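You operate a simulated robot arm through the tools that you are given. There is no shell and no other tool. Be economical: measure what you need, move in short steps, check, and stop when the job is done.

Carry out the task below with a simulated robot arm. There is one attempt and no reset: what you move stays moved.

TASK
Jog a bottle up to the gate and stand it in the grey cup.
Fine: the bottle nearest the yellow gate by the table; shut that gate, hold the white button on the small box, open the gate once the bottle is there. Set down upright: amber flat bottle. Where these are worked on the way, their far stop is far enough and under half their travel is too little: yellow gate by the table.

The check looks at the end state, three seconds after you hand in, the way a careful person would. Anything else that was tipped, shoved, dropped, spilled or broken makes it a failure.

THE ROBOT
A 7-joint arm with a two-finger gripper, fixed in place. Base frame: the origin is at the foot of the arm, x ahead of it, y to its left, z up; the work surface is at about z = 3. Readings come in mm, rad, newtons and seconds.
With the tool pointing down near the work surface it reaches from about 260 to 600 mm from the base axis. Its first joint turns from -2.496 to 2.496 rad. Payload 1.08 kg.
The tool frame sits at the grasp point between the pads (the TCP): z along the fingers, y along the line on which they close. The tips reach 16 mm beyond it. Largest opening 88 mm; the body of the gripper starts 58 mm behind the TCP.
Orientation is that of the tool frame in the base frame, as a unit quaternion [w, x, y, z]. With the fingers straight down and closing along the base's y, the tool's x points along the base's -x, its y along +y and its z along -z.

THE INTERFACE
- The arm moves only by the tool arm_command. Its argument "motion" is a list of rows, each an object (a shift or turn left out is 0, a gripper value left out holds the last) with "delta_pos": the shift along the tool's x, y, z in mm, a list of three; "dr": the turn, a rotation vector about the tool's x, y, z in rad, a list of three; "jaw": the closure in counts, from 0 (fully open) to 255 (shut). In form: [{"delta_pos": [tx, ty, tz], "dr": [ax, ay, az], "jaw": jaw}, ...]. A call has 1 to 20 rows; each row shifts and turns the commanded pose from where the row before left it, along the tool's axes as they then stand. Each row takes 0.2 s and may step no farther than 50 mm and 0.15 rad from the row before; otherwise, or with a gripper value out of range, the whole call is refused. Where a pose cannot be reached the arm comes as near as it can. A force on the tool above 50 N (or 10 N above the force at the start of the call, whichever is more), or a blocked arm, ends the call early, and 0.2 s more pass. The fingers move at their own pace and stop on an object; they squeeze with about 20 N. The grip force told is the motor's: it shows also when the fingers shut on nothing. Time passes only in rows, and 0.2 s behind the last, so rows that do not move let the fingers close. It gives the time, the measured TCP pose, the force on the tool (base axes), the opening and the grip force at its end, in the units of the frame above (readings bear some noise), with the torque about the TCP (base axes, N m) and any sound that the robot's microphone picked up, and new pictures: "views" is both (left out), scene, wrist or none.
- Cameras (640 x 400 px; columns grow to the right, rows downward): "scene" is fixed at [216.9, -670.4, 828.2]; the picture's right is [1.00, 0.04, 0.00], its down [0.02, -0.65, -0.76] and it looks along [-0.03, 0.76, -0.65] (base axes); focal length 369 px, centre (320, 200). "wrist" rides on the gripper at [82, -8, -92] in the tool frame; the picture's right is [0.10, 0.99, 0.00], its down [-0.70, 0.07, -0.71] and it looks along [-0.71, 0.07, 0.70] (tool axes); focal length 256 px, centre (320, 200). There is no depth. A picture from a camera that has moved, and an enlarged one, comes with that camera's place and axes in the base frame and with its lens. The place of the scene camera against the robot may be out by one fixed shift of up to 25 mm in any direction.
- zoom(camera, box): a new picture of the part [left, top, right, bottom] of that camera's present view, enlarged. No time passes.
- job_done(): hands the job in; it is judged then, once.

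Work in short steps. Places have to be worked out from the pictures, the camera data and where the tool is seen: move nearer, look again, correct. Check each grasp and each placing, and mend what went wrong. You have 120 turns and 200 pictures in all, those below and enlarged ones among them. Open the gripper and draw the arm clear of the work before you hand the job in, unless the task says otherwise; then end with one line.

The tools are called as a command line: name --argument value ..., lists and objects as JSON in quotes. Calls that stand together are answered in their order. arm_command: Moves the arm, as the interface text tells. Its arguments: {"type":"object","properties":{"motion":{"type":"array","items":{"type":"object","properties":{"delta_pos":{"type":"array","items":{"type":"number"}},"dr":{"type":"array","items":{"type":"number"}},"jaw":{"type":"number"}}}},"views":{"type":"string","enum":["both","scene","wrist","none"]}},"required":["motion"]} The other tools are called the same way: zoom (camera, box) takes an enlarged picture of a part of a camera's view; job_done () hands the job in.

At the start:

```text
clock: 0.0
tool_pos: [462.8, 137.0, 342.0]
ee_rot: [0.0, -0.001, 1.0, 0.0]
ft_force: [-0.1, -0.1, -0.4]
ft_torque: [0.01, 0.0, 0.0]
width: 88.0
finger_force: 0.0
```

scene: 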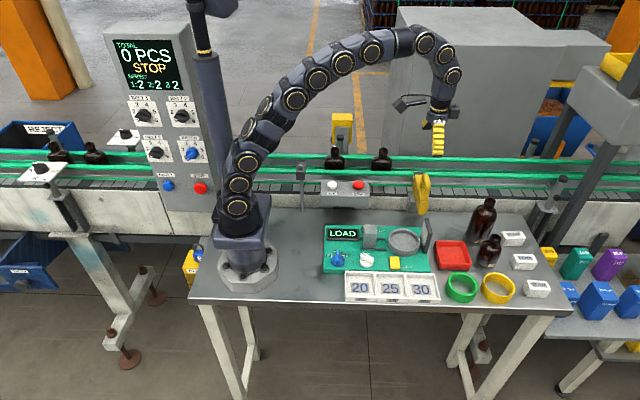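
wrist: 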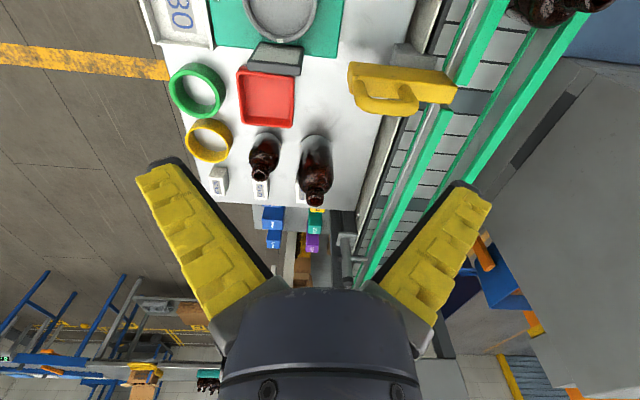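

I'll first look closely at the scene: gate, small box with buttons, bottles on the conveyor, and the grey cup.

zoom --camera "scene" --box '[280, 110, 480, 235]'

zoom --camera "scene" --box '[310, 190, 560, 310]'

zoom --camera "scene" --box '[0, 10, 220, 210]'

```text
3.20 times, centred on (380, 172) of scene
camera zoom: at [216.9, -670.4, 828.2], right [1.0, 0.04, 0.0], down [0.02, -0.65, -0.76], along [-0.03, 0.76, -0.65], focal length 1182 px, centre (128, 288)
```

zoom: 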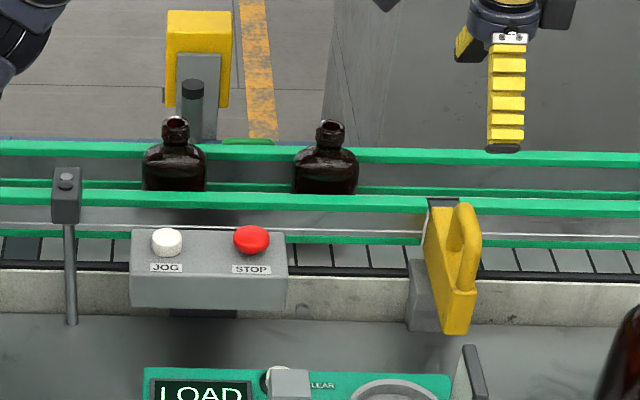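

```text
2.56 times, centred on (435, 250) of scene
camera zoom: at [216.9, -670.4, 828.2], right [1.0, 0.04, 0.0], down [0.02, -0.65, -0.76], along [-0.03, 0.76, -0.65], focal length 946 px, centre (26, 72)
```

zoom: 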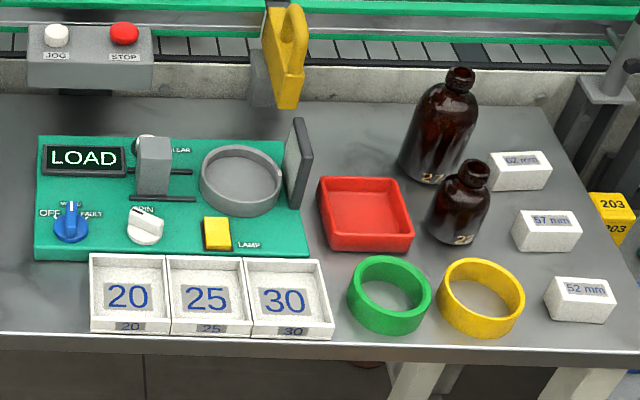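

```text
2.00 times, centred on (110, 110) of scene
camera zoom: at [216.9, -670.4, 828.2], right [1.0, 0.04, 0.0], down [0.02, -0.65, -0.76], along [-0.03, 0.76, -0.65], focal length 739 px, centre (740, 380)
```

zoom: 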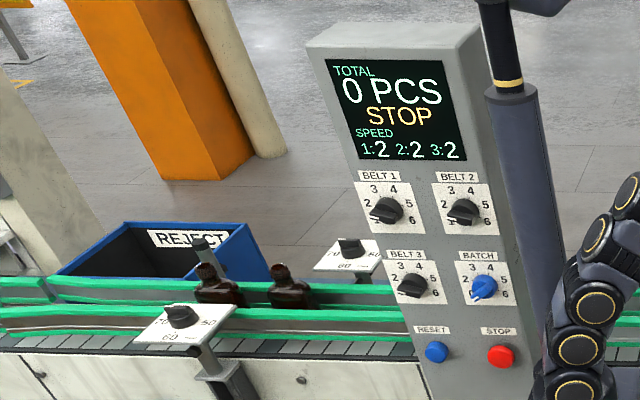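

The gate's yellow handle is about (495, 235, 120), JOG near (220, 290), bottles around y≈370. I'll move nearer for a better wrist view.

arm_command --motion '[{"delta_pos": [30, 35, 15]}, {"delta_pos": [30, 35, 15]}, {"delta_pos": [30, 30, 10]}, {"delta_pos": [0, 0, 0]}]'

```text
clock: 1.0
tool_pos: [374.9, 235.7, 303.3]
ee_rot: [-0.001, 0.0, 1.0, 0.001]
ft_force: [0.3, -0.2, 0.3]
ft_torque: [0.0, -0.02, 0.04]
width: 88.0
finger_force: 0.0
camera wrist: at [293.5, 227.2, 394.1], right [-0.1, 0.99, 0.0], down [0.7, 0.07, 0.71], along [0.71, 0.07, -0.71], focal length 256 px, centre (320, 200)
```

scene: 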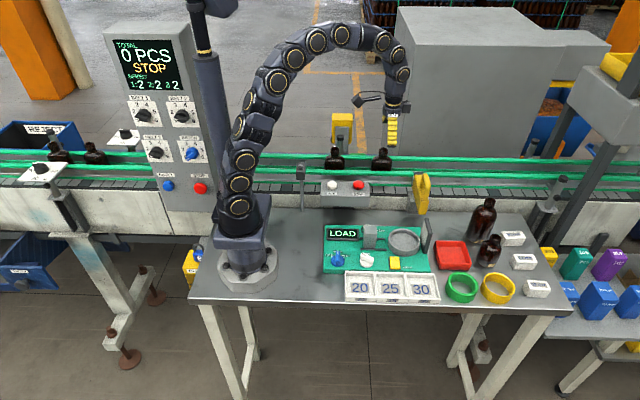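
wrist: 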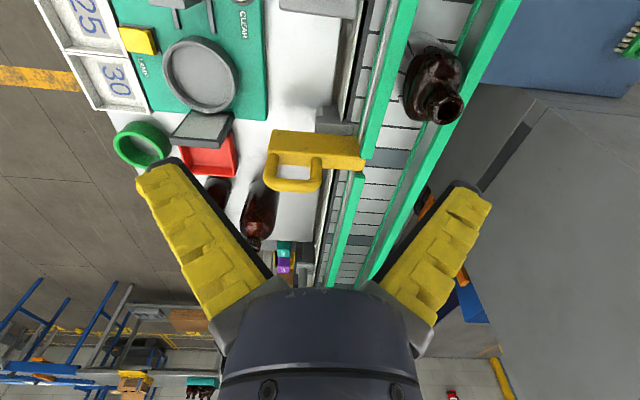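

The gate is a plate sliding along y with an arched handle on top (around x≈511, z≈150). I zoom to pin down its outline.

zoom --camera "wrist" --box '[230, 100, 390, 200]'

zoom --camera "scene" --box '[390, 150, 470, 220]'

```text
4.00 times, centred on (310, 150) of wrist
camera zoom: at [293.5, 227.2, 394.1], right [-0.1, 0.99, 0.0], down [0.7, 0.07, 0.71], along [0.71, 0.07, -0.71], focal length 1024 px, centre (360, 400)
```

zoom: 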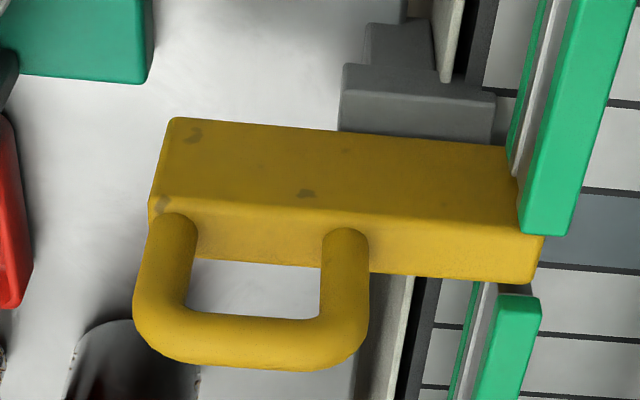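

```text
5.71 times, centred on (430, 185) of scene
camera zoom: at [216.9, -670.4, 828.2], right [1.0, 0.04, 0.0], down [0.02, -0.65, -0.76], along [-0.03, 0.76, -0.65], focal length 2110 px, centre (-309, 286)
```

zoom: 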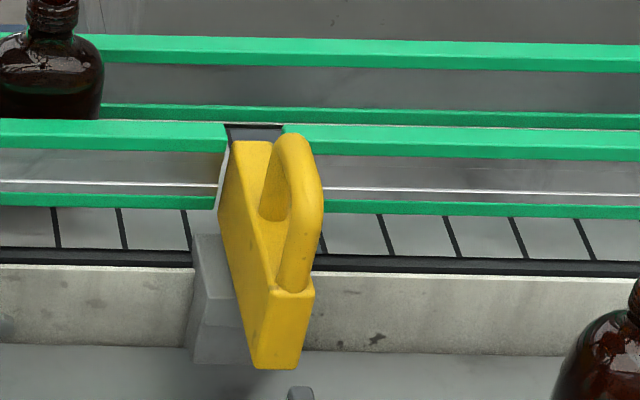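

I yaw the tool −90° about its z so the fingers close along x and the camera looks towards +y.

arm_command --motion '[{"dr": [0, 0, -0.1428]}, {"dr": [0, 0, -0.1428]}, {"dr": [0, 0, -0.1428]}, {"dr": [0, 0, -0.1428]}, {"dr": [0, 0, -0.1428]}, {"dr": [0, 0, -0.1428]}, {"dr": [0, 0, -0.1428]}, {"dr": [0, 0, -0.1428]}, {"dr": [0, 0, -0.1428]}, {"dr": [0, 0, -0.1428]}, {"dr": [0, 0, -0.1428]}, {"dr": [0, 0, 0]}]'

```text
clock: 3.6
tool_pos: [374.2, 236.2, 301.8]
ee_rot: [0.0, 0.708, -0.707, 0.0]
ft_force: [-0.1, 0.5, -0.7]
ft_torque: [-0.02, 0.0, -0.02]
width: 88.0
finger_force: 0.1
camera wrist: at [382.9, 154.0, 392.5], right [-0.99, -0.1, 0.0], down [-0.07, 0.7, 0.71], along [-0.07, 0.71, -0.7], focal length 256 px, centre (320, 200)
```

scene: 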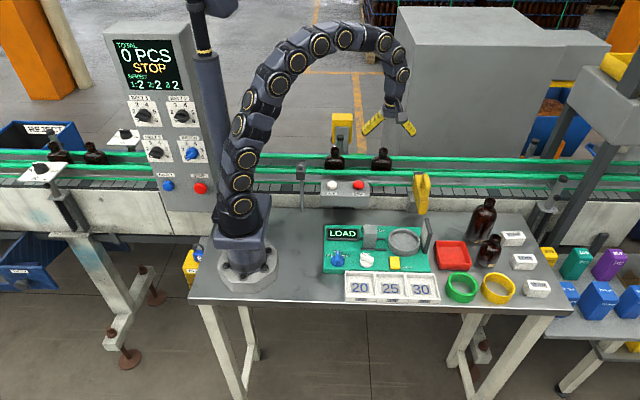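
wrist: 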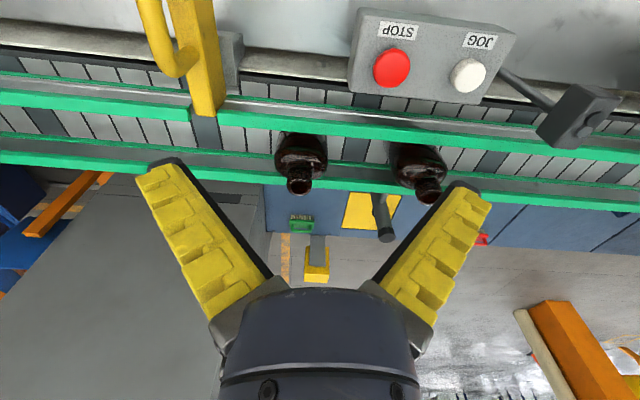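

Good view now. I move above the gate handle (target ~ (515, 215, 230)).

arm_command --motion '[{"delta_pos": [5, -35, 18]}, {"delta_pos": [5, -35, 18]}, {"delta_pos": [5, -35, 18]}, {"delta_pos": [6, -36, 18]}, {"delta_pos": [0, 0, 0]}]'

```text
clock: 4.8
tool_pos: [515.2, 216.8, 229.3]
ee_rot: [0.0, 0.707, -0.707, 0.001]
ft_force: [0.2, -0.1, 0.3]
ft_torque: [0.03, 0.02, 0.0]
width: 87.9
finger_force: 0.0
camera wrist: at [524.1, 133.8, 320.7], right [-0.99, -0.1, 0.0], down [-0.07, 0.7, 0.71], along [-0.07, 0.71, -0.7], focal length 256 px, centre (320, 200)
```

scene: 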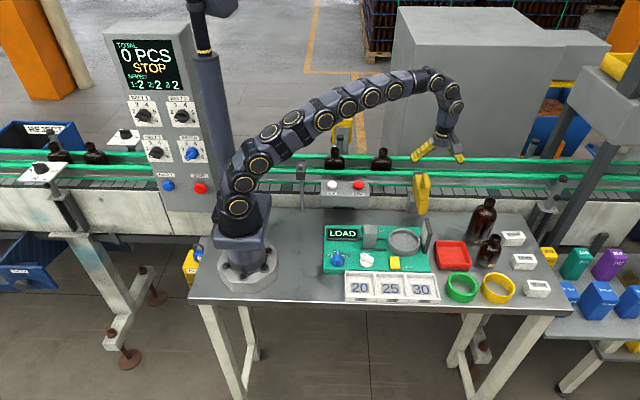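
wrist: 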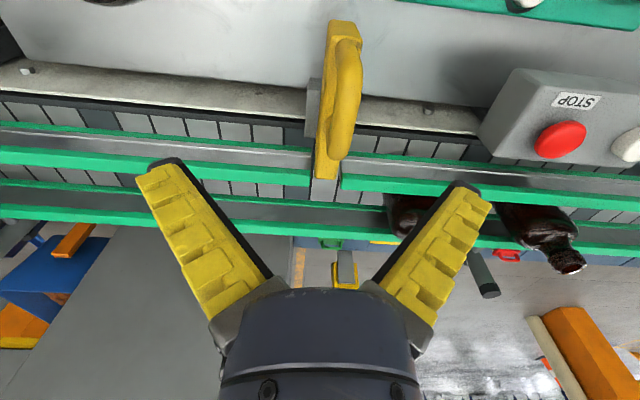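

Triangulating, the handle's arch is centred about (500, 210), top ≈ z 168. I lower the open fingers astride it with force watch.

arm_command --motion '[{"delta_pos": [3, 8, 0]}, {"delta_pos": [3, 7, 25]}, {"delta_pos": [0, 0, 25]}, {"delta_pos": [0, 0, 0]}]'

```text
clock: 5.8
tool_pos: [501.7, 208.1, 180.8]
ee_rot: [0.0, 0.707, -0.707, 0.0]
ft_force: [-0.5, 0.0, 0.3]
ft_torque: [0.03, 0.01, 0.02]
width: 88.2
finger_force: 0.0
camera wrist: at [510.5, 127.1, 271.8], right [-0.99, -0.1, 0.0], down [-0.07, 0.7, 0.71], along [-0.07, 0.71, -0.7], focal length 256 px, centre (320, 200)
```

scene: 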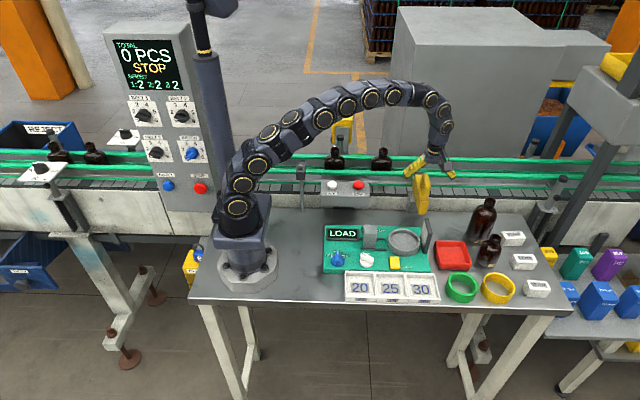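
wrist: 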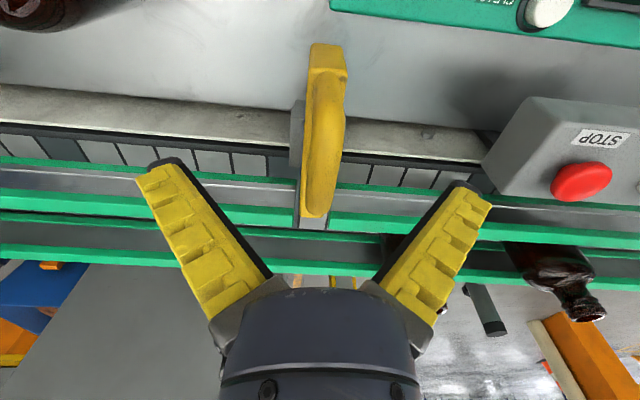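

Handle is centred between the fingers. I lower about 28 mm further.

arm_command --motion '[{"delta_pos": [0, 0, 14]}, {"delta_pos": [0, 0, 14]}, {"delta_pos": [0, 0, 0]}]'

zoom --camera "scene" --box '[380, 130, 480, 220]'

```text
clock: 6.6
tool_pos: [500.2, 210.2, 152.6]
ee_rot: [0.0, 0.708, -0.707, 0.0]
ft_force: [0.1, 0.8, 0.2]
ft_torque: [-0.01, -0.02, 0.01]
width: 87.9
finger_force: 0.0
camera wrist: at [509.6, 127.2, 243.2], right [-0.99, -0.1, 0.0], down [-0.07, 0.7, 0.71], along [-0.07, 0.71, -0.7], focal length 256 px, centre (320, 200)
```

scene: 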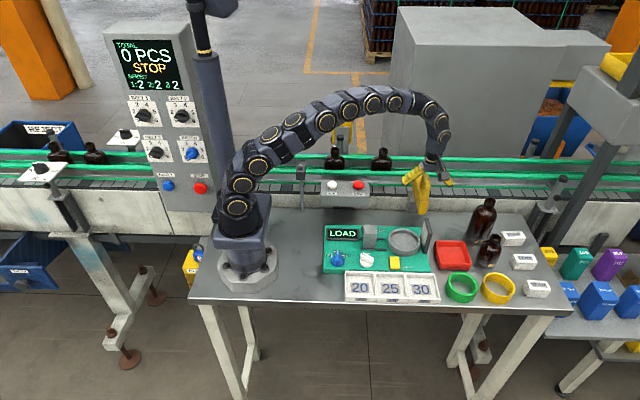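
wrist: 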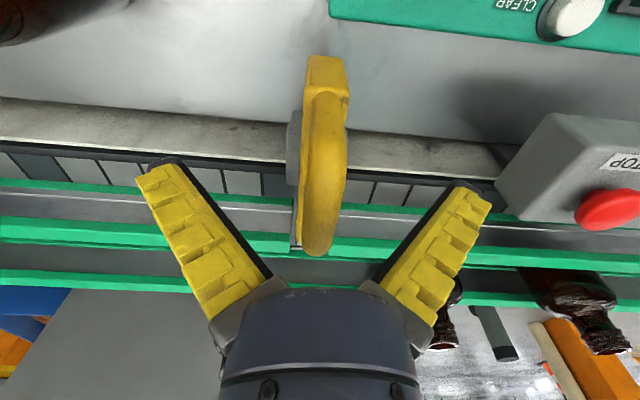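

```text
4.44 times, centred on (430, 175) of scene
camera zoom: at [216.9, -670.4, 828.2], right [1.0, 0.04, 0.0], down [0.02, -0.65, -0.76], along [-0.03, 0.76, -0.65], focal length 1642 px, centre (-169, 311)
```

zoom: 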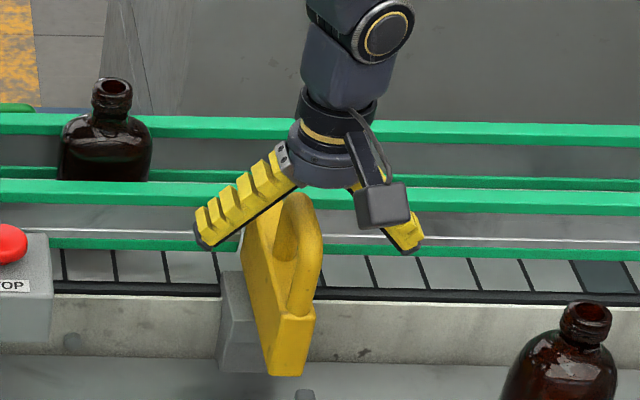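

The tips are about level with the bar; I lower 10 mm more and close.

arm_command --motion '[{"delta_pos": [0, 0, 10]}, {"jaw": 255}, {"jaw": 255}, {"jaw": 255}]'

zoom --camera "scene" --box '[380, 130, 480, 220]'

```text
clock: 7.6
tool_pos: [501.0, 208.4, 142.0]
ee_rot: [0.001, 0.707, -0.707, -0.001]
ft_force: [-3.4, -0.5, -0.6]
ft_torque: [0.04, -0.15, -0.03]
width: 0.0
finger_force: 19.9
camera wrist: at [509.3, 127.2, 233.0], right [-0.99, -0.1, 0.0], down [-0.07, 0.7, 0.71], along [-0.07, 0.71, -0.71], focal length 256 px, centre (320, 200)
```

scene: 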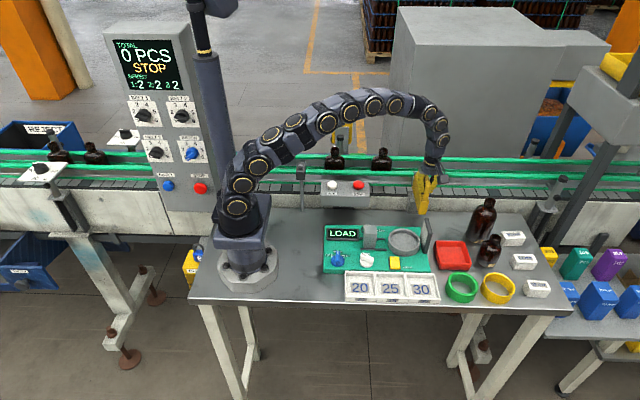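
wrist: 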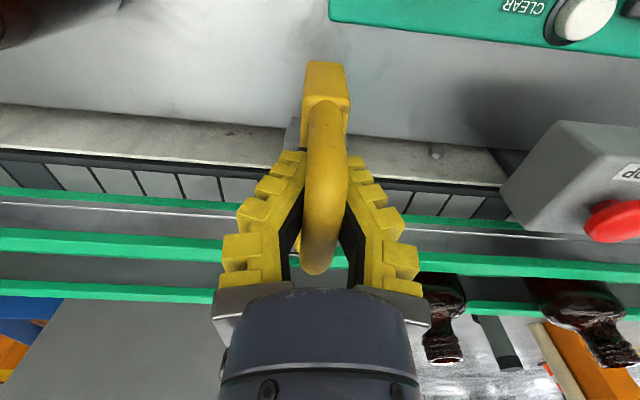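

```text
4.44 times, centred on (430, 175) of scene
camera zoom: at [216.9, -670.4, 828.2], right [1.0, 0.04, 0.0], down [0.02, -0.65, -0.76], along [-0.03, 0.76, -0.65], focal length 1642 px, centre (-169, 311)
```

zoom: 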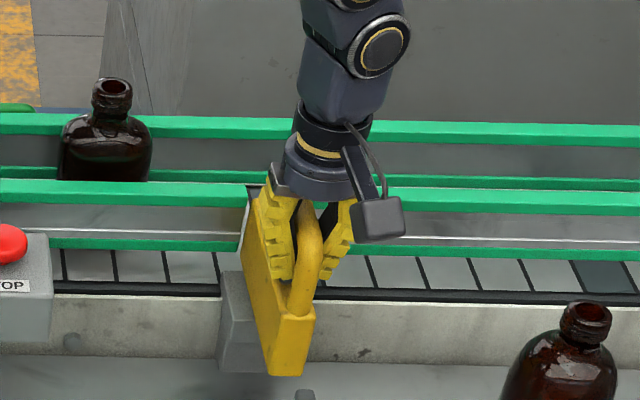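

The fingers have closed under the arch bar, caging the handle. I push +y in small steps till the stop.

arm_command --motion '[{"delta_pos": [-10, 0, 0]}, {"delta_pos": [-10, 0, 0]}, {"delta_pos": [-10, 0, 0]}, {"delta_pos": [-10, 0, 0]}, {"delta_pos": [-10, 0, 0]}]'

```text
clock: 8.8
tool_pos: [499.6, 259.2, 142.7]
ee_rot: [0.0, -0.707, 0.707, 0.001]
ft_force: [4.8, -0.7, -4.0]
ft_torque: [-0.04, 0.1, -0.03]
width: 0.0
finger_force: 21.9
camera wrist: at [508.5, 177.0, 233.0], right [-0.99, -0.1, 0.0], down [-0.07, 0.7, 0.71], along [-0.07, 0.71, -0.7], focal length 256 px, centre (320, 200)
```

scene: 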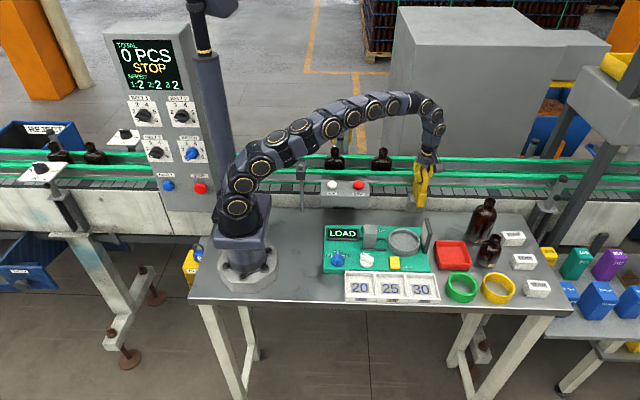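
wrist: 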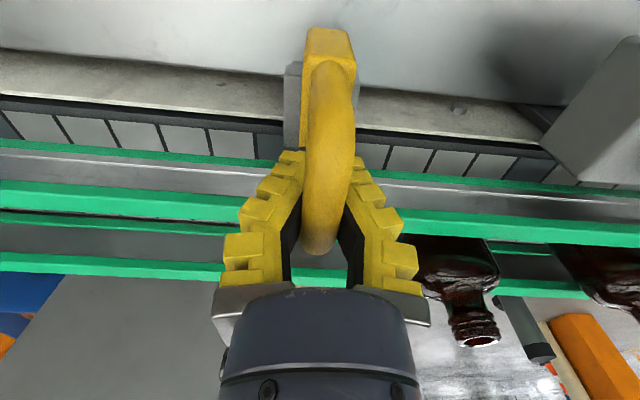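

The gate slides with me. Continue toward the far stop.

arm_command --motion '[{"delta_pos": [-10, 0, 0]}, {"delta_pos": [-10, 0, 0]}, {"delta_pos": [-10, 0, 0]}, {"delta_pos": [-10, 0, 0]}, {"delta_pos": [-10, 0, 0]}, {"delta_pos": [-10, 0, 0]}]'

```text
clock: 9.9
tool_pos: [501.5, 289.4, 140.1]
ee_rot: [-0.015, -0.703, 0.711, -0.001]
ft_force: [-3.5, -6.0, 0.9]
ft_torque: [0.07, -0.05, 0.06]
width: 0.0
finger_force: 21.7
stopped in row 5: the force on the tool passed its limit at 64 N (the readings are from after the stop); the commanded pose is now the measured one
camera wrist: at [509.9, 208.6, 231.5], right [-1.0, -0.09, 0.02], down [-0.05, 0.72, 0.69], along [-0.08, 0.69, -0.72], focal length 256 px, centre (320, 200)
```

scene: 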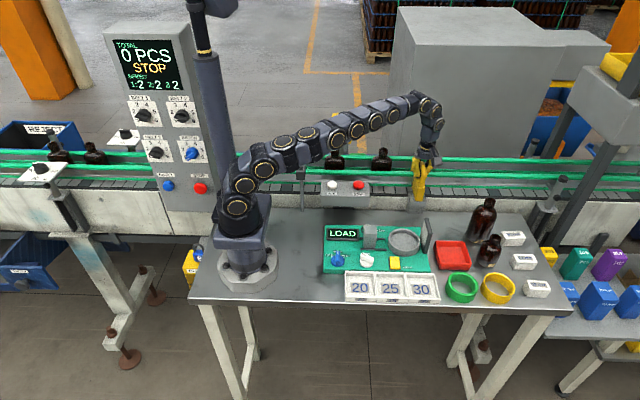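
wrist: 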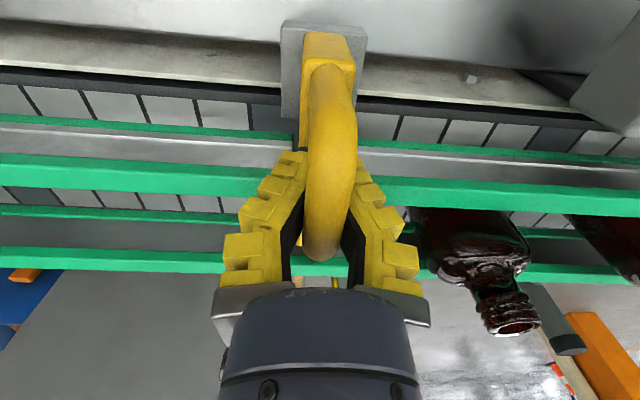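

Far stop reached. I back off slightly, open, and rise.

arm_command --motion '[{"delta_pos": [5, 0, 0]}, {"jaw": 90}, {"jaw": 90}, {"delta_pos": [0, 0, -25]}, {"delta_pos": [0, 0, -40]}, {"delta_pos": [0, 0, -40]}]'

```text
clock: 11.3
tool_pos: [499.1, 286.5, 241.9]
ee_rot: [-0.015, -0.702, 0.712, -0.001]
ft_force: [-0.1, 0.1, -0.7]
ft_torque: [0.01, -0.02, 0.0]
width: 61.1
finger_force: 3.6
camera wrist: at [508.7, 206.5, 335.4], right [-1.0, -0.09, 0.02], down [-0.05, 0.72, 0.69], along [-0.08, 0.69, -0.72], focal length 256 px, centre (320, 200)
```

scene: 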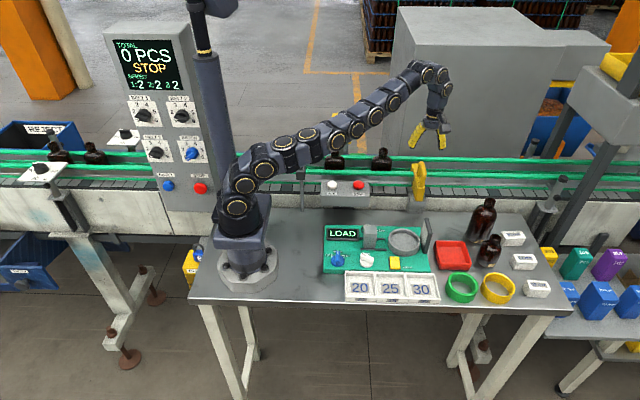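
wrist: 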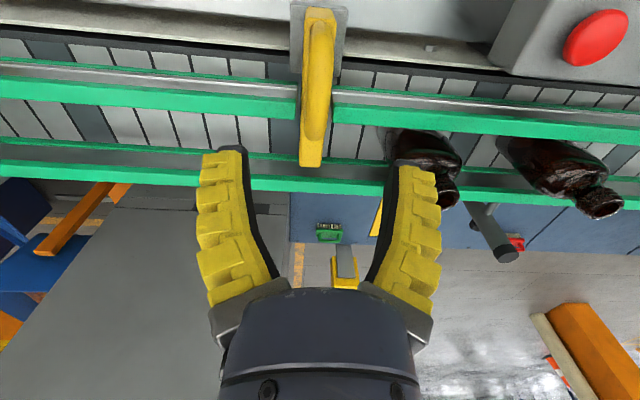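

The gate now spans the belt. I level the tool, shut the fingers and move over toward the JOG button, staying high.

arm_command --motion '[{"dr": [0.02, -0.023, -0.014], "jaw": 255}, {"delta_pos": [7, 40, 0]}, {"delta_pos": [7, 40, 0]}, {"delta_pos": [7, 40, 0]}, {"delta_pos": [7, 40, 0]}, {"delta_pos": [7, 40, 0]}, {"delta_pos": [7, 30, 0]}, {"delta_pos": [0, 0, 0]}]'

```text
clock: 13.1
tool_pos: [272.8, 245.9, 242.3]
ee_rot: [-0.002, 0.708, -0.706, 0.0]
ft_force: [-0.6, -0.1, 0.4]
ft_torque: [-0.01, -0.01, 0.03]
width: 0.3
finger_force: 20.0
camera wrist: at [280.8, 163.7, 333.0], right [-0.99, -0.11, 0.0], down [-0.08, 0.7, 0.71], along [-0.07, 0.71, -0.7], focal length 256 px, centre (320, 200)
```

scene: 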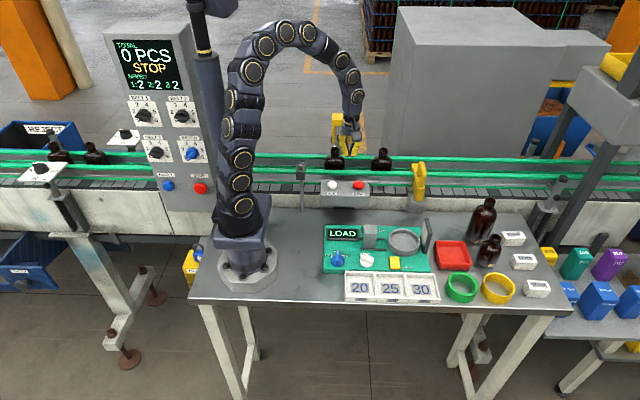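
wrist: 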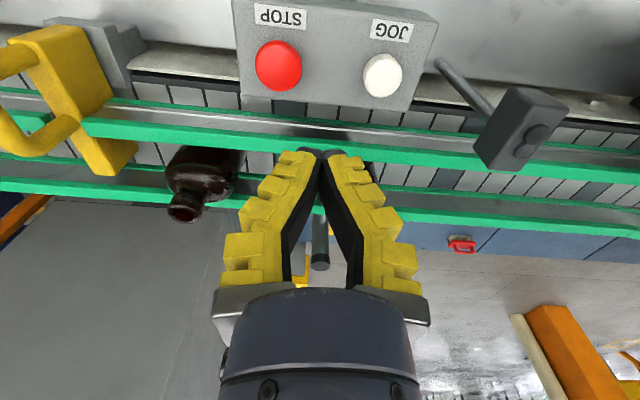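

JOG triangulates to ≈ (224, 235, 118). I move to 25 mm above it and check.

arm_command --motion '[{"delta_pos": [5, 25, 0]}, {"delta_pos": [6, 24, 30]}, {"delta_pos": [0, 0, 30]}, {"delta_pos": [0, 0, 15]}, {"delta_pos": [0, 0, 0]}]'

zoom --camera "scene" --box '[290, 130, 430, 220]'

```text
clock: 14.3
tool_pos: [223.8, 232.1, 168.3]
ee_rot: [-0.002, 0.708, -0.706, 0.0]
ft_force: [0.4, 0.8, -0.2]
ft_torque: [-0.03, 0.02, -0.02]
width: 0.3
finger_force: 19.8
camera wrist: at [232.7, 150.8, 259.5], right [-0.99, -0.11, 0.0], down [-0.08, 0.7, 0.71], along [-0.07, 0.71, -0.7], focal length 256 px, centre (320, 200)
```

scene: 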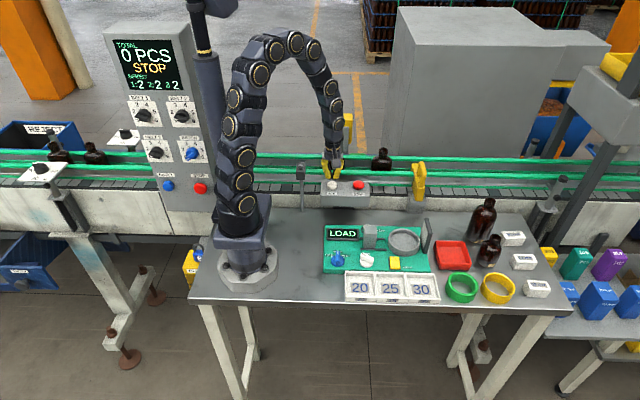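
wrist: 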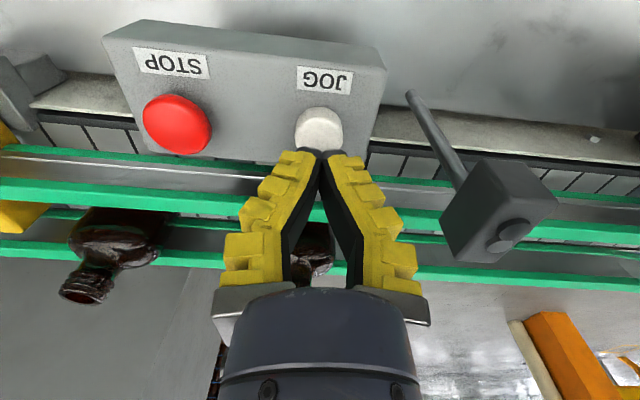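

```text
4.44 times, centred on (360, 175) of scene
camera zoom: at [216.9, -670.4, 828.2], right [1.0, 0.04, 0.0], down [0.02, -0.65, -0.76], along [-0.03, 0.76, -0.65], focal length 1642 px, centre (142, 311)
```

zoom: 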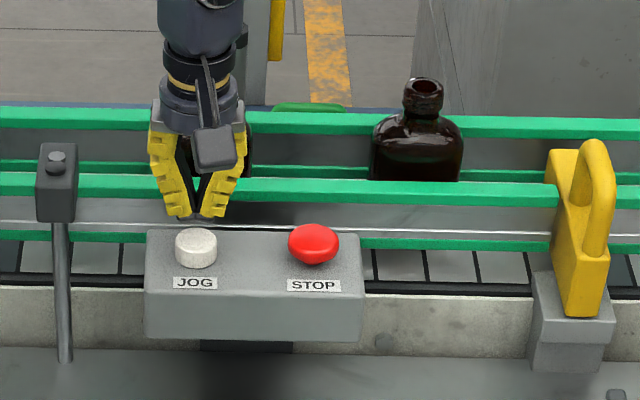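

Aligned over JOG. I descend slowly onto it.

arm_command --motion '[{"delta_pos": [0, 0, 10]}, {"delta_pos": [0, 0, 10]}, {"delta_pos": [0, 0, 8]}, {"delta_pos": [0, 0, 4]}, {"delta_pos": [0, 0, 0]}]'

zoom --camera "scene" --box '[290, 130, 430, 220]'

```text
clock: 15.5
tool_pos: [224.5, 232.9, 136.8]
ee_rot: [-0.002, 0.709, -0.706, 0.001]
ft_force: [-2.1, -11.0, 31.5]
ft_torque: [-0.13, 0.03, 0.06]
width: 6.2
finger_force: 22.0
heard: click
camera wrist: at [232.8, 151.2, 228.3], right [-0.99, -0.11, -0.01], down [-0.08, 0.7, 0.71], along [-0.07, 0.71, -0.7], focal length 256 px, centre (320, 200)
```

scene: 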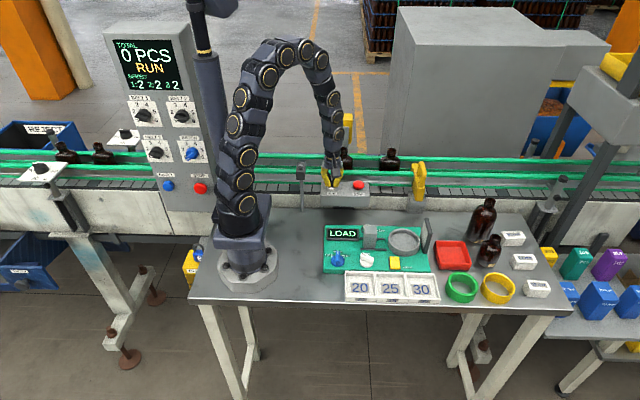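
wrist: 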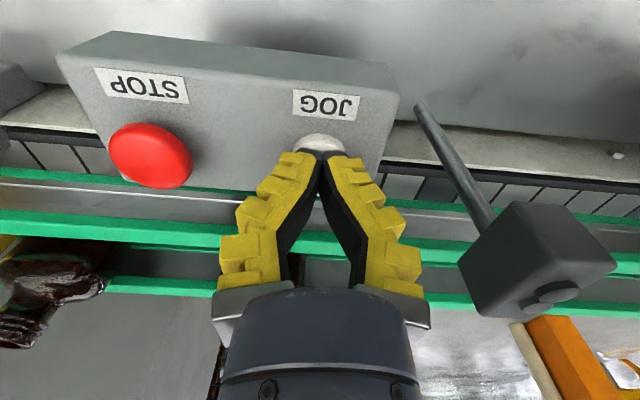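

```text
4.44 times, centred on (360, 175) of scene
camera zoom: at [216.9, -670.4, 828.2], right [1.0, 0.04, 0.0], down [0.02, -0.65, -0.76], along [-0.03, 0.76, -0.65], focal length 1642 px, centre (142, 311)
```

zoom: 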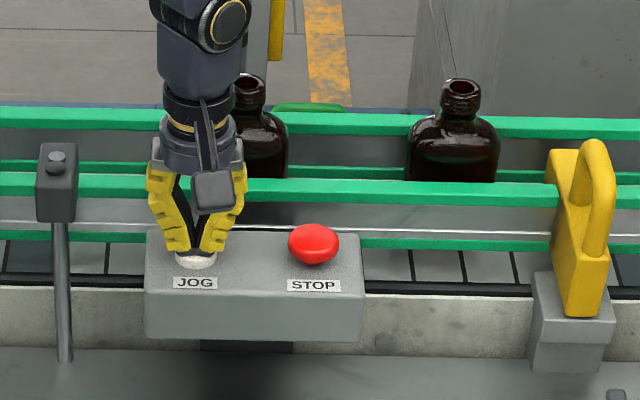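

JOG engaged (RUN), bottles moving toward the gate. Hold ~0.6 s more and look.

arm_command --motion '[{"delta_pos": [0, 0, 0]}, {"delta_pos": [0, 0, 0]}]' --views "scene"

zoom --camera "scene" --box '[290, 130, 430, 220]'

```text
clock: 16.1
tool_pos: [223.8, 233.4, 136.9]
ee_rot: [-0.002, 0.708, -0.706, 0.001]
ft_force: [0.5, -10.4, 33.4]
ft_torque: [-0.16, -0.01, 0.06]
width: 6.1
finger_force: 22.3
```

scene: 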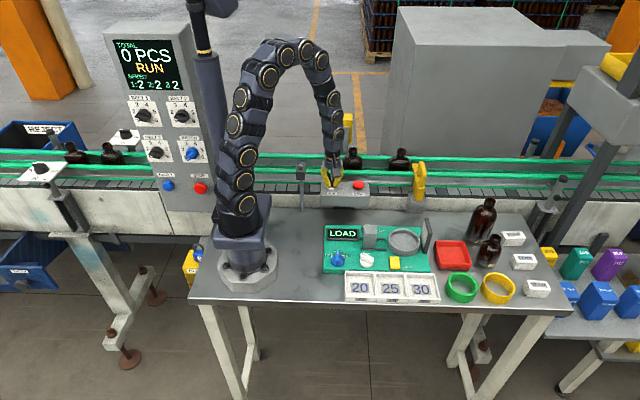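

```text
4.44 times, centred on (360, 175) of scene
camera zoom: at [216.9, -670.4, 828.2], right [1.0, 0.04, 0.0], down [0.02, -0.65, -0.76], along [-0.03, 0.76, -0.65], focal length 1642 px, centre (142, 311)
```

zoom: 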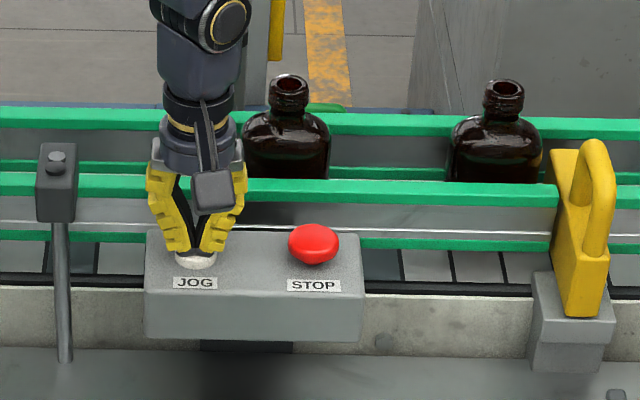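

The bottle is ~8 mm from the gate at ~53 mm/s. One more hold row, then release upward.

arm_command --motion '[{"delta_pos": [0, 0, 0]}, {"delta_pos": [0, 0, -30]}, {"delta_pos": [0, 0, -30]}]' --views "scene"

zoom --camera "scene" --box '[290, 130, 430, 220]'

```text
clock: 16.9
tool_pos: [222.1, 233.8, 195.9]
ee_rot: [-0.002, 0.708, -0.706, 0.001]
ft_force: [0.4, 0.0, -0.4]
ft_torque: [0.01, -0.02, 0.01]
width: 0.0
finger_force: 22.0
```

scene: 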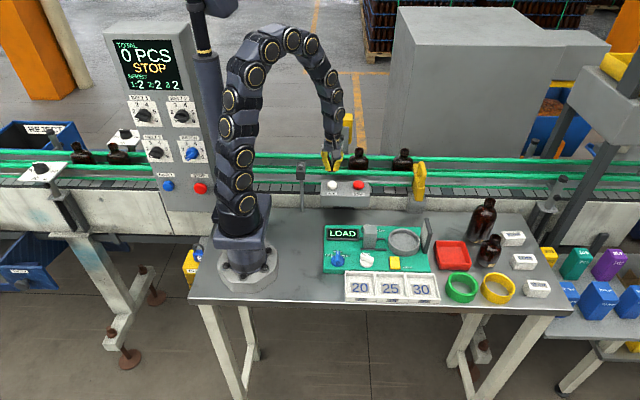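

```text
4.44 times, centred on (360, 175) of scene
camera zoom: at [216.9, -670.4, 828.2], right [1.0, 0.04, 0.0], down [0.02, -0.65, -0.76], along [-0.03, 0.76, -0.65], focal length 1642 px, centre (142, 311)
```

zoom: 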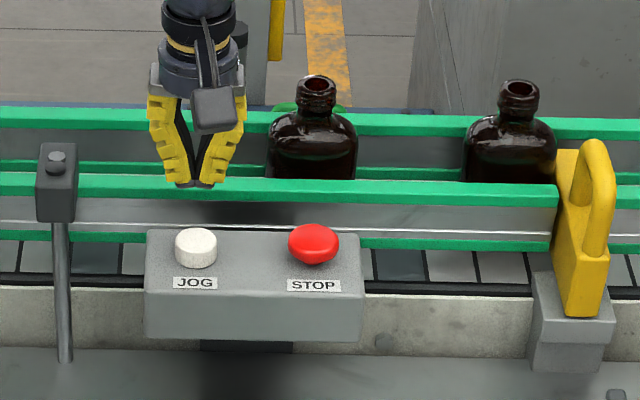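

Bottle is against the gate and the belt has stopped. I go back over the gate handle to open it.

arm_command --motion '[{"delta_pos": [0, 0, -45], "jaw": 60}, {"delta_pos": [-6, -40, 0]}, {"delta_pos": [-6, -40, 0]}, {"delta_pos": [-6, -40, 0]}, {"delta_pos": [-6, -40, 0]}, {"delta_pos": [-6, -40, 0]}, {"delta_pos": [-6, -40, 0]}, {"delta_pos": [-6, -38, 0]}, {"delta_pos": [0, 0, 40]}, {"delta_pos": [0, 0, 0]}]'

```text
clock: 19.1
tool_pos: [500.4, 277.4, 203.1]
ee_rot: [-0.001, 0.709, -0.706, 0.001]
ft_force: [-0.2, 0.0, -0.2]
ft_torque: [0.0, -0.05, 0.03]
width: 70.5
finger_force: 2.3
camera wrist: at [508.7, 194.4, 292.9], right [-0.99, -0.11, 0.0], down [-0.08, 0.7, 0.71], along [-0.07, 0.71, -0.7], focal length 256 px, centre (320, 200)
```

scene: 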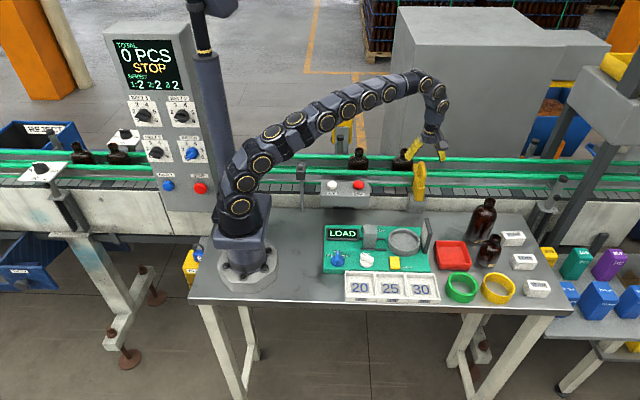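
wrist: 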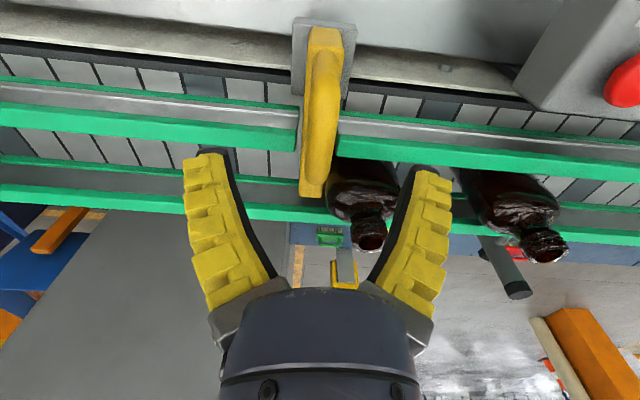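

Fingers straddle the arch. Descend and close beneath the bar.

arm_command --motion '[{"delta_pos": [0, 0, 20]}, {"delta_pos": [0, 0, 20]}, {"delta_pos": [0, 0, 20]}, {"jaw": 255}, {"jaw": 255}, {"jaw": 255}]'

```text
clock: 20.5
tool_pos: [500.9, 276.2, 142.2]
ee_rot: [-0.001, 0.708, -0.706, 0.0]
ft_force: [-5.3, -1.5, -2.3]
ft_torque: [0.0, -0.1, -0.04]
width: 0.0
finger_force: 19.7
camera wrist: at [509.7, 194.0, 233.5], right [-0.99, -0.11, 0.0], down [-0.08, 0.7, 0.71], along [-0.07, 0.71, -0.7], focal length 256 px, centre (320, 200)
```

scene: 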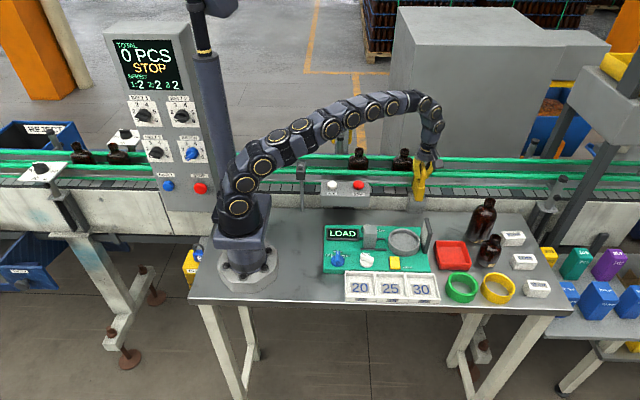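
wrist: 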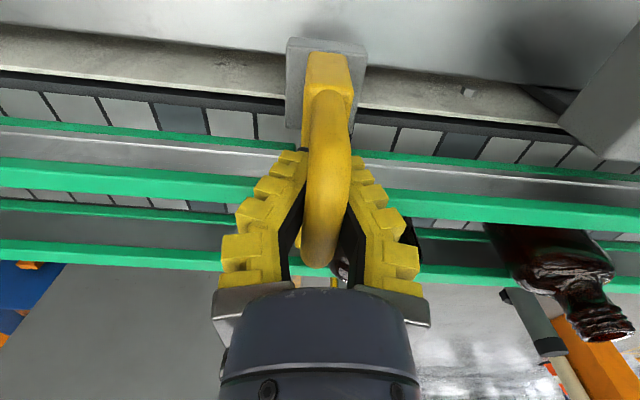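

Caged again; pull −y to the open stop (about 80 mm).

arm_command --motion '[{"delta_pos": [10, 0, 0]}, {"delta_pos": [10, 0, 0]}, {"delta_pos": [10, 0, 0]}, {"delta_pos": [10, 0, 0]}, {"delta_pos": [10, 0, 0]}, {"delta_pos": [10, 0, 0]}, {"delta_pos": [10, 0, 0]}, {"delta_pos": [10, 0, 0]}, {"delta_pos": [10, 0, 0]}]'

```text
clock: 22.4
tool_pos: [499.6, 204.9, 143.3]
ee_rot: [-0.013, 0.712, -0.702, -0.004]
ft_force: [-1.5, 5.8, 0.1]
ft_torque: [0.07, 0.0, 0.0]
width: 6.3
finger_force: 19.6
stopped in row 9: the force on the tool passed its limit at 56 N (the readings are from after the stop); the commanded pose is now the measured one
camera wrist: at [508.8, 120.5, 233.0], right [-0.99, -0.12, -0.01], down [-0.09, 0.68, 0.72], along [-0.07, 0.72, -0.69], focal length 256 px, centre (320, 200)
```

scene: 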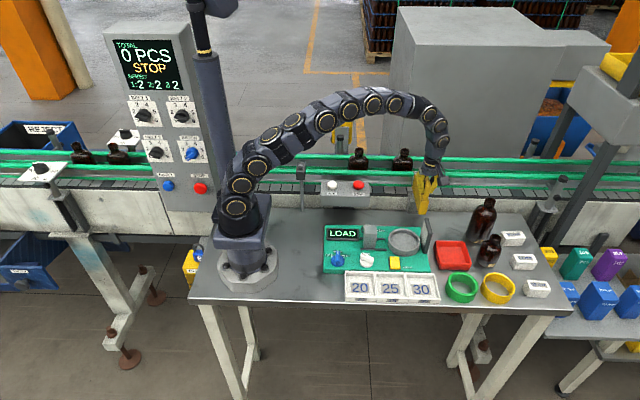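
wrist: 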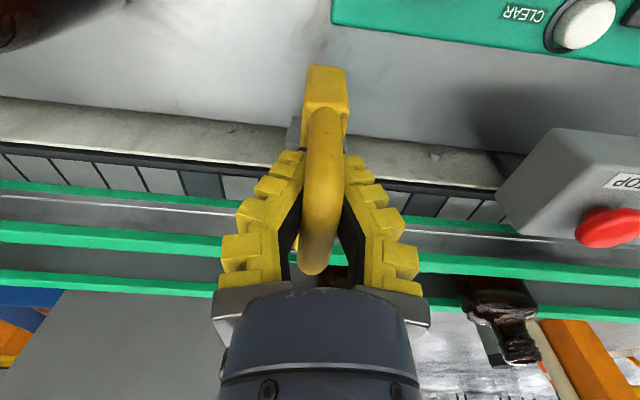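

Gate is back at its open stop. Release, rise and level the tool.

arm_command --motion '[{"delta_pos": [-6, 0, 0]}, {"jaw": 60}, {"jaw": 60}, {"delta_pos": [0, 0, -25]}, {"delta_pos": [0, 0, -40]}, {"delta_pos": [0, 0, -40], "dr": [-0.013, 0.024, 0.014]}, {"delta_pos": [10, 40, -20]}, {"delta_pos": [10, 40, 0]}, {"delta_pos": [0, 0, 0]}]'

zoom --camera "scene" --box '[340, 130, 440, 220]'

zoom --camera "wrist" --box '[220, 60, 420, 200]'

```text
clock: 24.4
tool_pos: [419.7, 185.9, 270.3]
ee_rot: [-0.001, -0.707, 0.707, -0.001]
ft_force: [-0.1, 0.8, -0.3]
ft_torque: [-0.01, 0.01, 0.01]
width: 70.2
finger_force: 2.2
camera wrist: at [427.8, 103.7, 359.7], right [-0.99, -0.1, 0.0], down [-0.07, 0.7, 0.71], along [-0.07, 0.7, -0.71], focal length 256 px, centre (320, 200)
```

scene: 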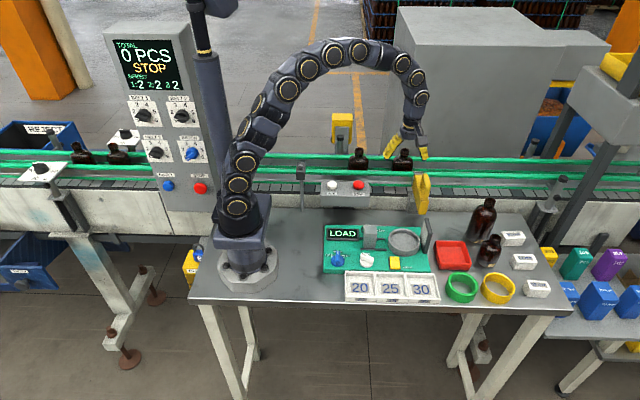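
wrist: 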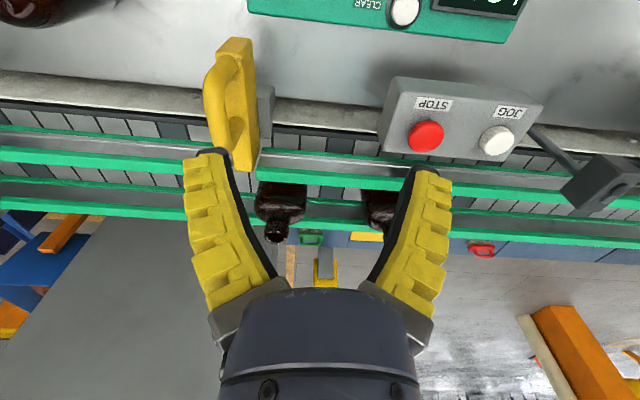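

```text
4.44 times, centred on (390, 175) of scene
camera zoom: at [216.9, -670.4, 828.2], right [1.0, 0.04, 0.0], down [0.02, -0.65, -0.76], along [-0.03, 0.76, -0.65], focal length 1642 px, centre (9, 311)
```

zoom: 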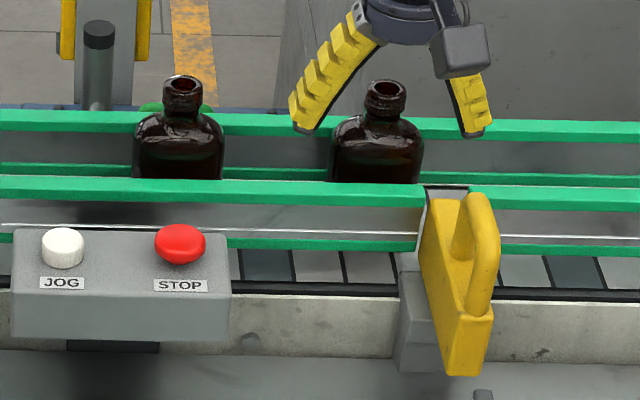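

```text
2.86 times, centred on (320, 130) of wrist
camera zoom: at [427.8, 103.7, 359.7], right [-0.99, -0.1, 0.0], down [-0.07, 0.7, 0.71], along [-0.07, 0.7, -0.71], focal length 731 px, centre (320, 400)
```

zoom: 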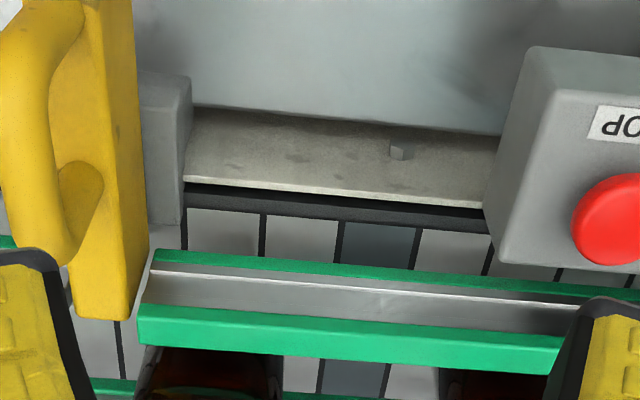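

I move nearer over the bottle to triangulate its neck.

arm_command --motion '[{"delta_pos": [-45, -12, -5]}, {"delta_pos": [-45, -12, -5]}, {"delta_pos": [-44, -11, 0], "jaw": 0}, {"delta_pos": [0, 0, 0]}]'

zoom --camera "wrist" --box '[220, 60, 420, 200]'

```text
clock: 25.4
tool_pos: [454.1, 319.4, 278.5]
ee_rot: [-0.001, -0.707, 0.708, -0.002]
ft_force: [-0.1, -0.5, -0.3]
ft_torque: [0.0, 0.02, -0.03]
width: 88.1
finger_force: 0.1
camera wrist: at [463.2, 237.2, 369.2], right [-0.99, -0.1, 0.0], down [-0.07, 0.7, 0.71], along [-0.07, 0.7, -0.71], focal length 256 px, centre (320, 200)
```

scene: 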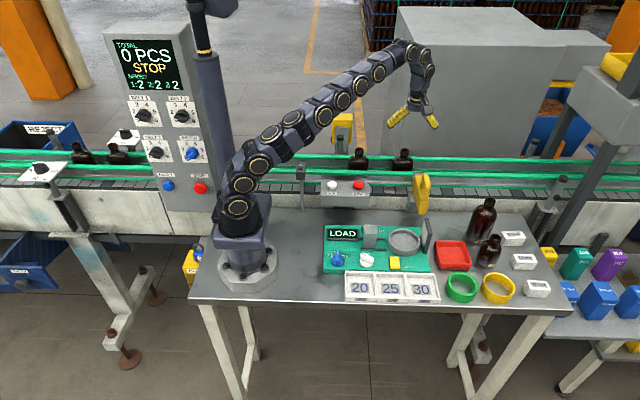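
wrist: 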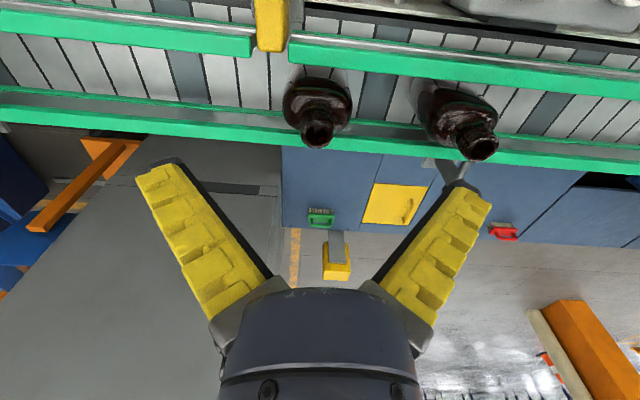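

```text
2.86 times, centred on (320, 130) of wrist
camera zoom: at [463.2, 237.2, 369.2], right [-0.99, -0.1, 0.0], down [-0.07, 0.7, 0.71], along [-0.07, 0.7, -0.71], focal length 731 px, centre (320, 400)
```

zoom: 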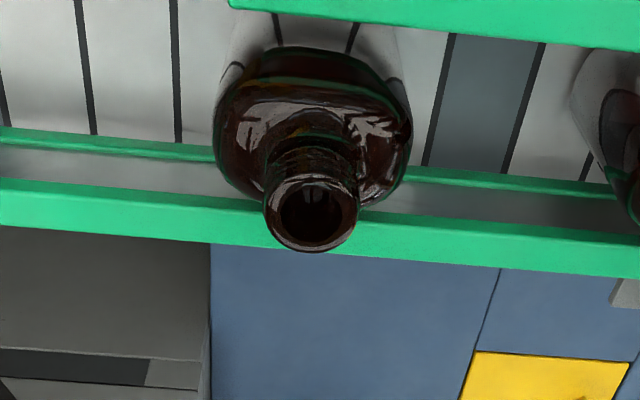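

Neck mouth triangulates to about (455, 345, 180). I move above it with the fingers open.

arm_command --motion '[{"delta_pos": [-13, 0, 0]}, {"delta_pos": [-13, -1, 20]}, {"delta_pos": [0, 0, 30]}, {"delta_pos": [0, 0, 10]}, {"delta_pos": [0, 0, 0]}]'

zoom --camera "scene" --box '[350, 110, 460, 200]'

```text
clock: 26.6
tool_pos: [456.8, 346.1, 217.6]
ee_rot: [-0.001, -0.706, 0.708, -0.001]
ft_force: [-0.4, -0.1, 0.7]
ft_torque: [0.02, 0.04, -0.02]
width: 88.1
finger_force: 0.1
camera wrist: at [464.5, 264.6, 308.9], right [-0.99, -0.1, 0.0], down [-0.07, 0.7, 0.71], along [-0.07, 0.7, -0.71], focal length 256 px, centre (320, 200)
```

scene: 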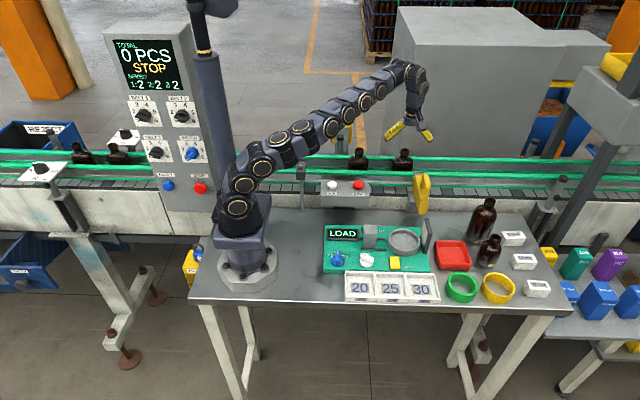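
wrist: 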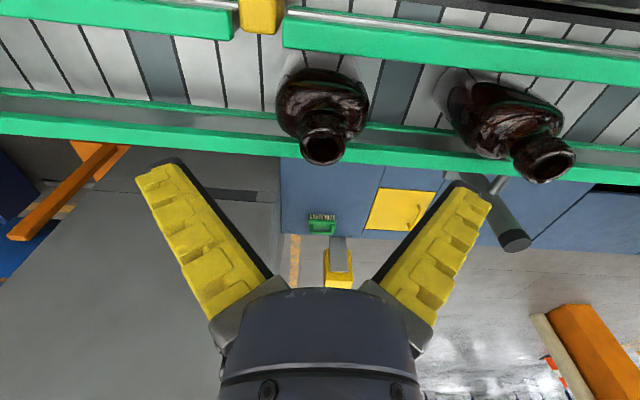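

```text
4.44 times, centred on (405, 155) of scene
camera zoom: at [216.9, -670.4, 828.2], right [1.0, 0.04, 0.0], down [0.02, -0.65, -0.76], along [-0.03, 0.76, -0.65], focal length 1642 px, centre (-58, 400)
```

zoom: 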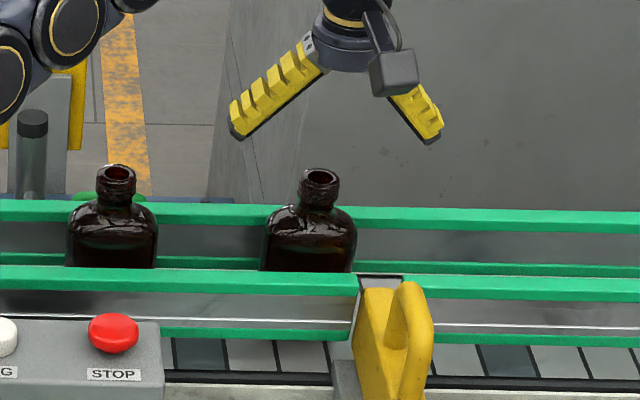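

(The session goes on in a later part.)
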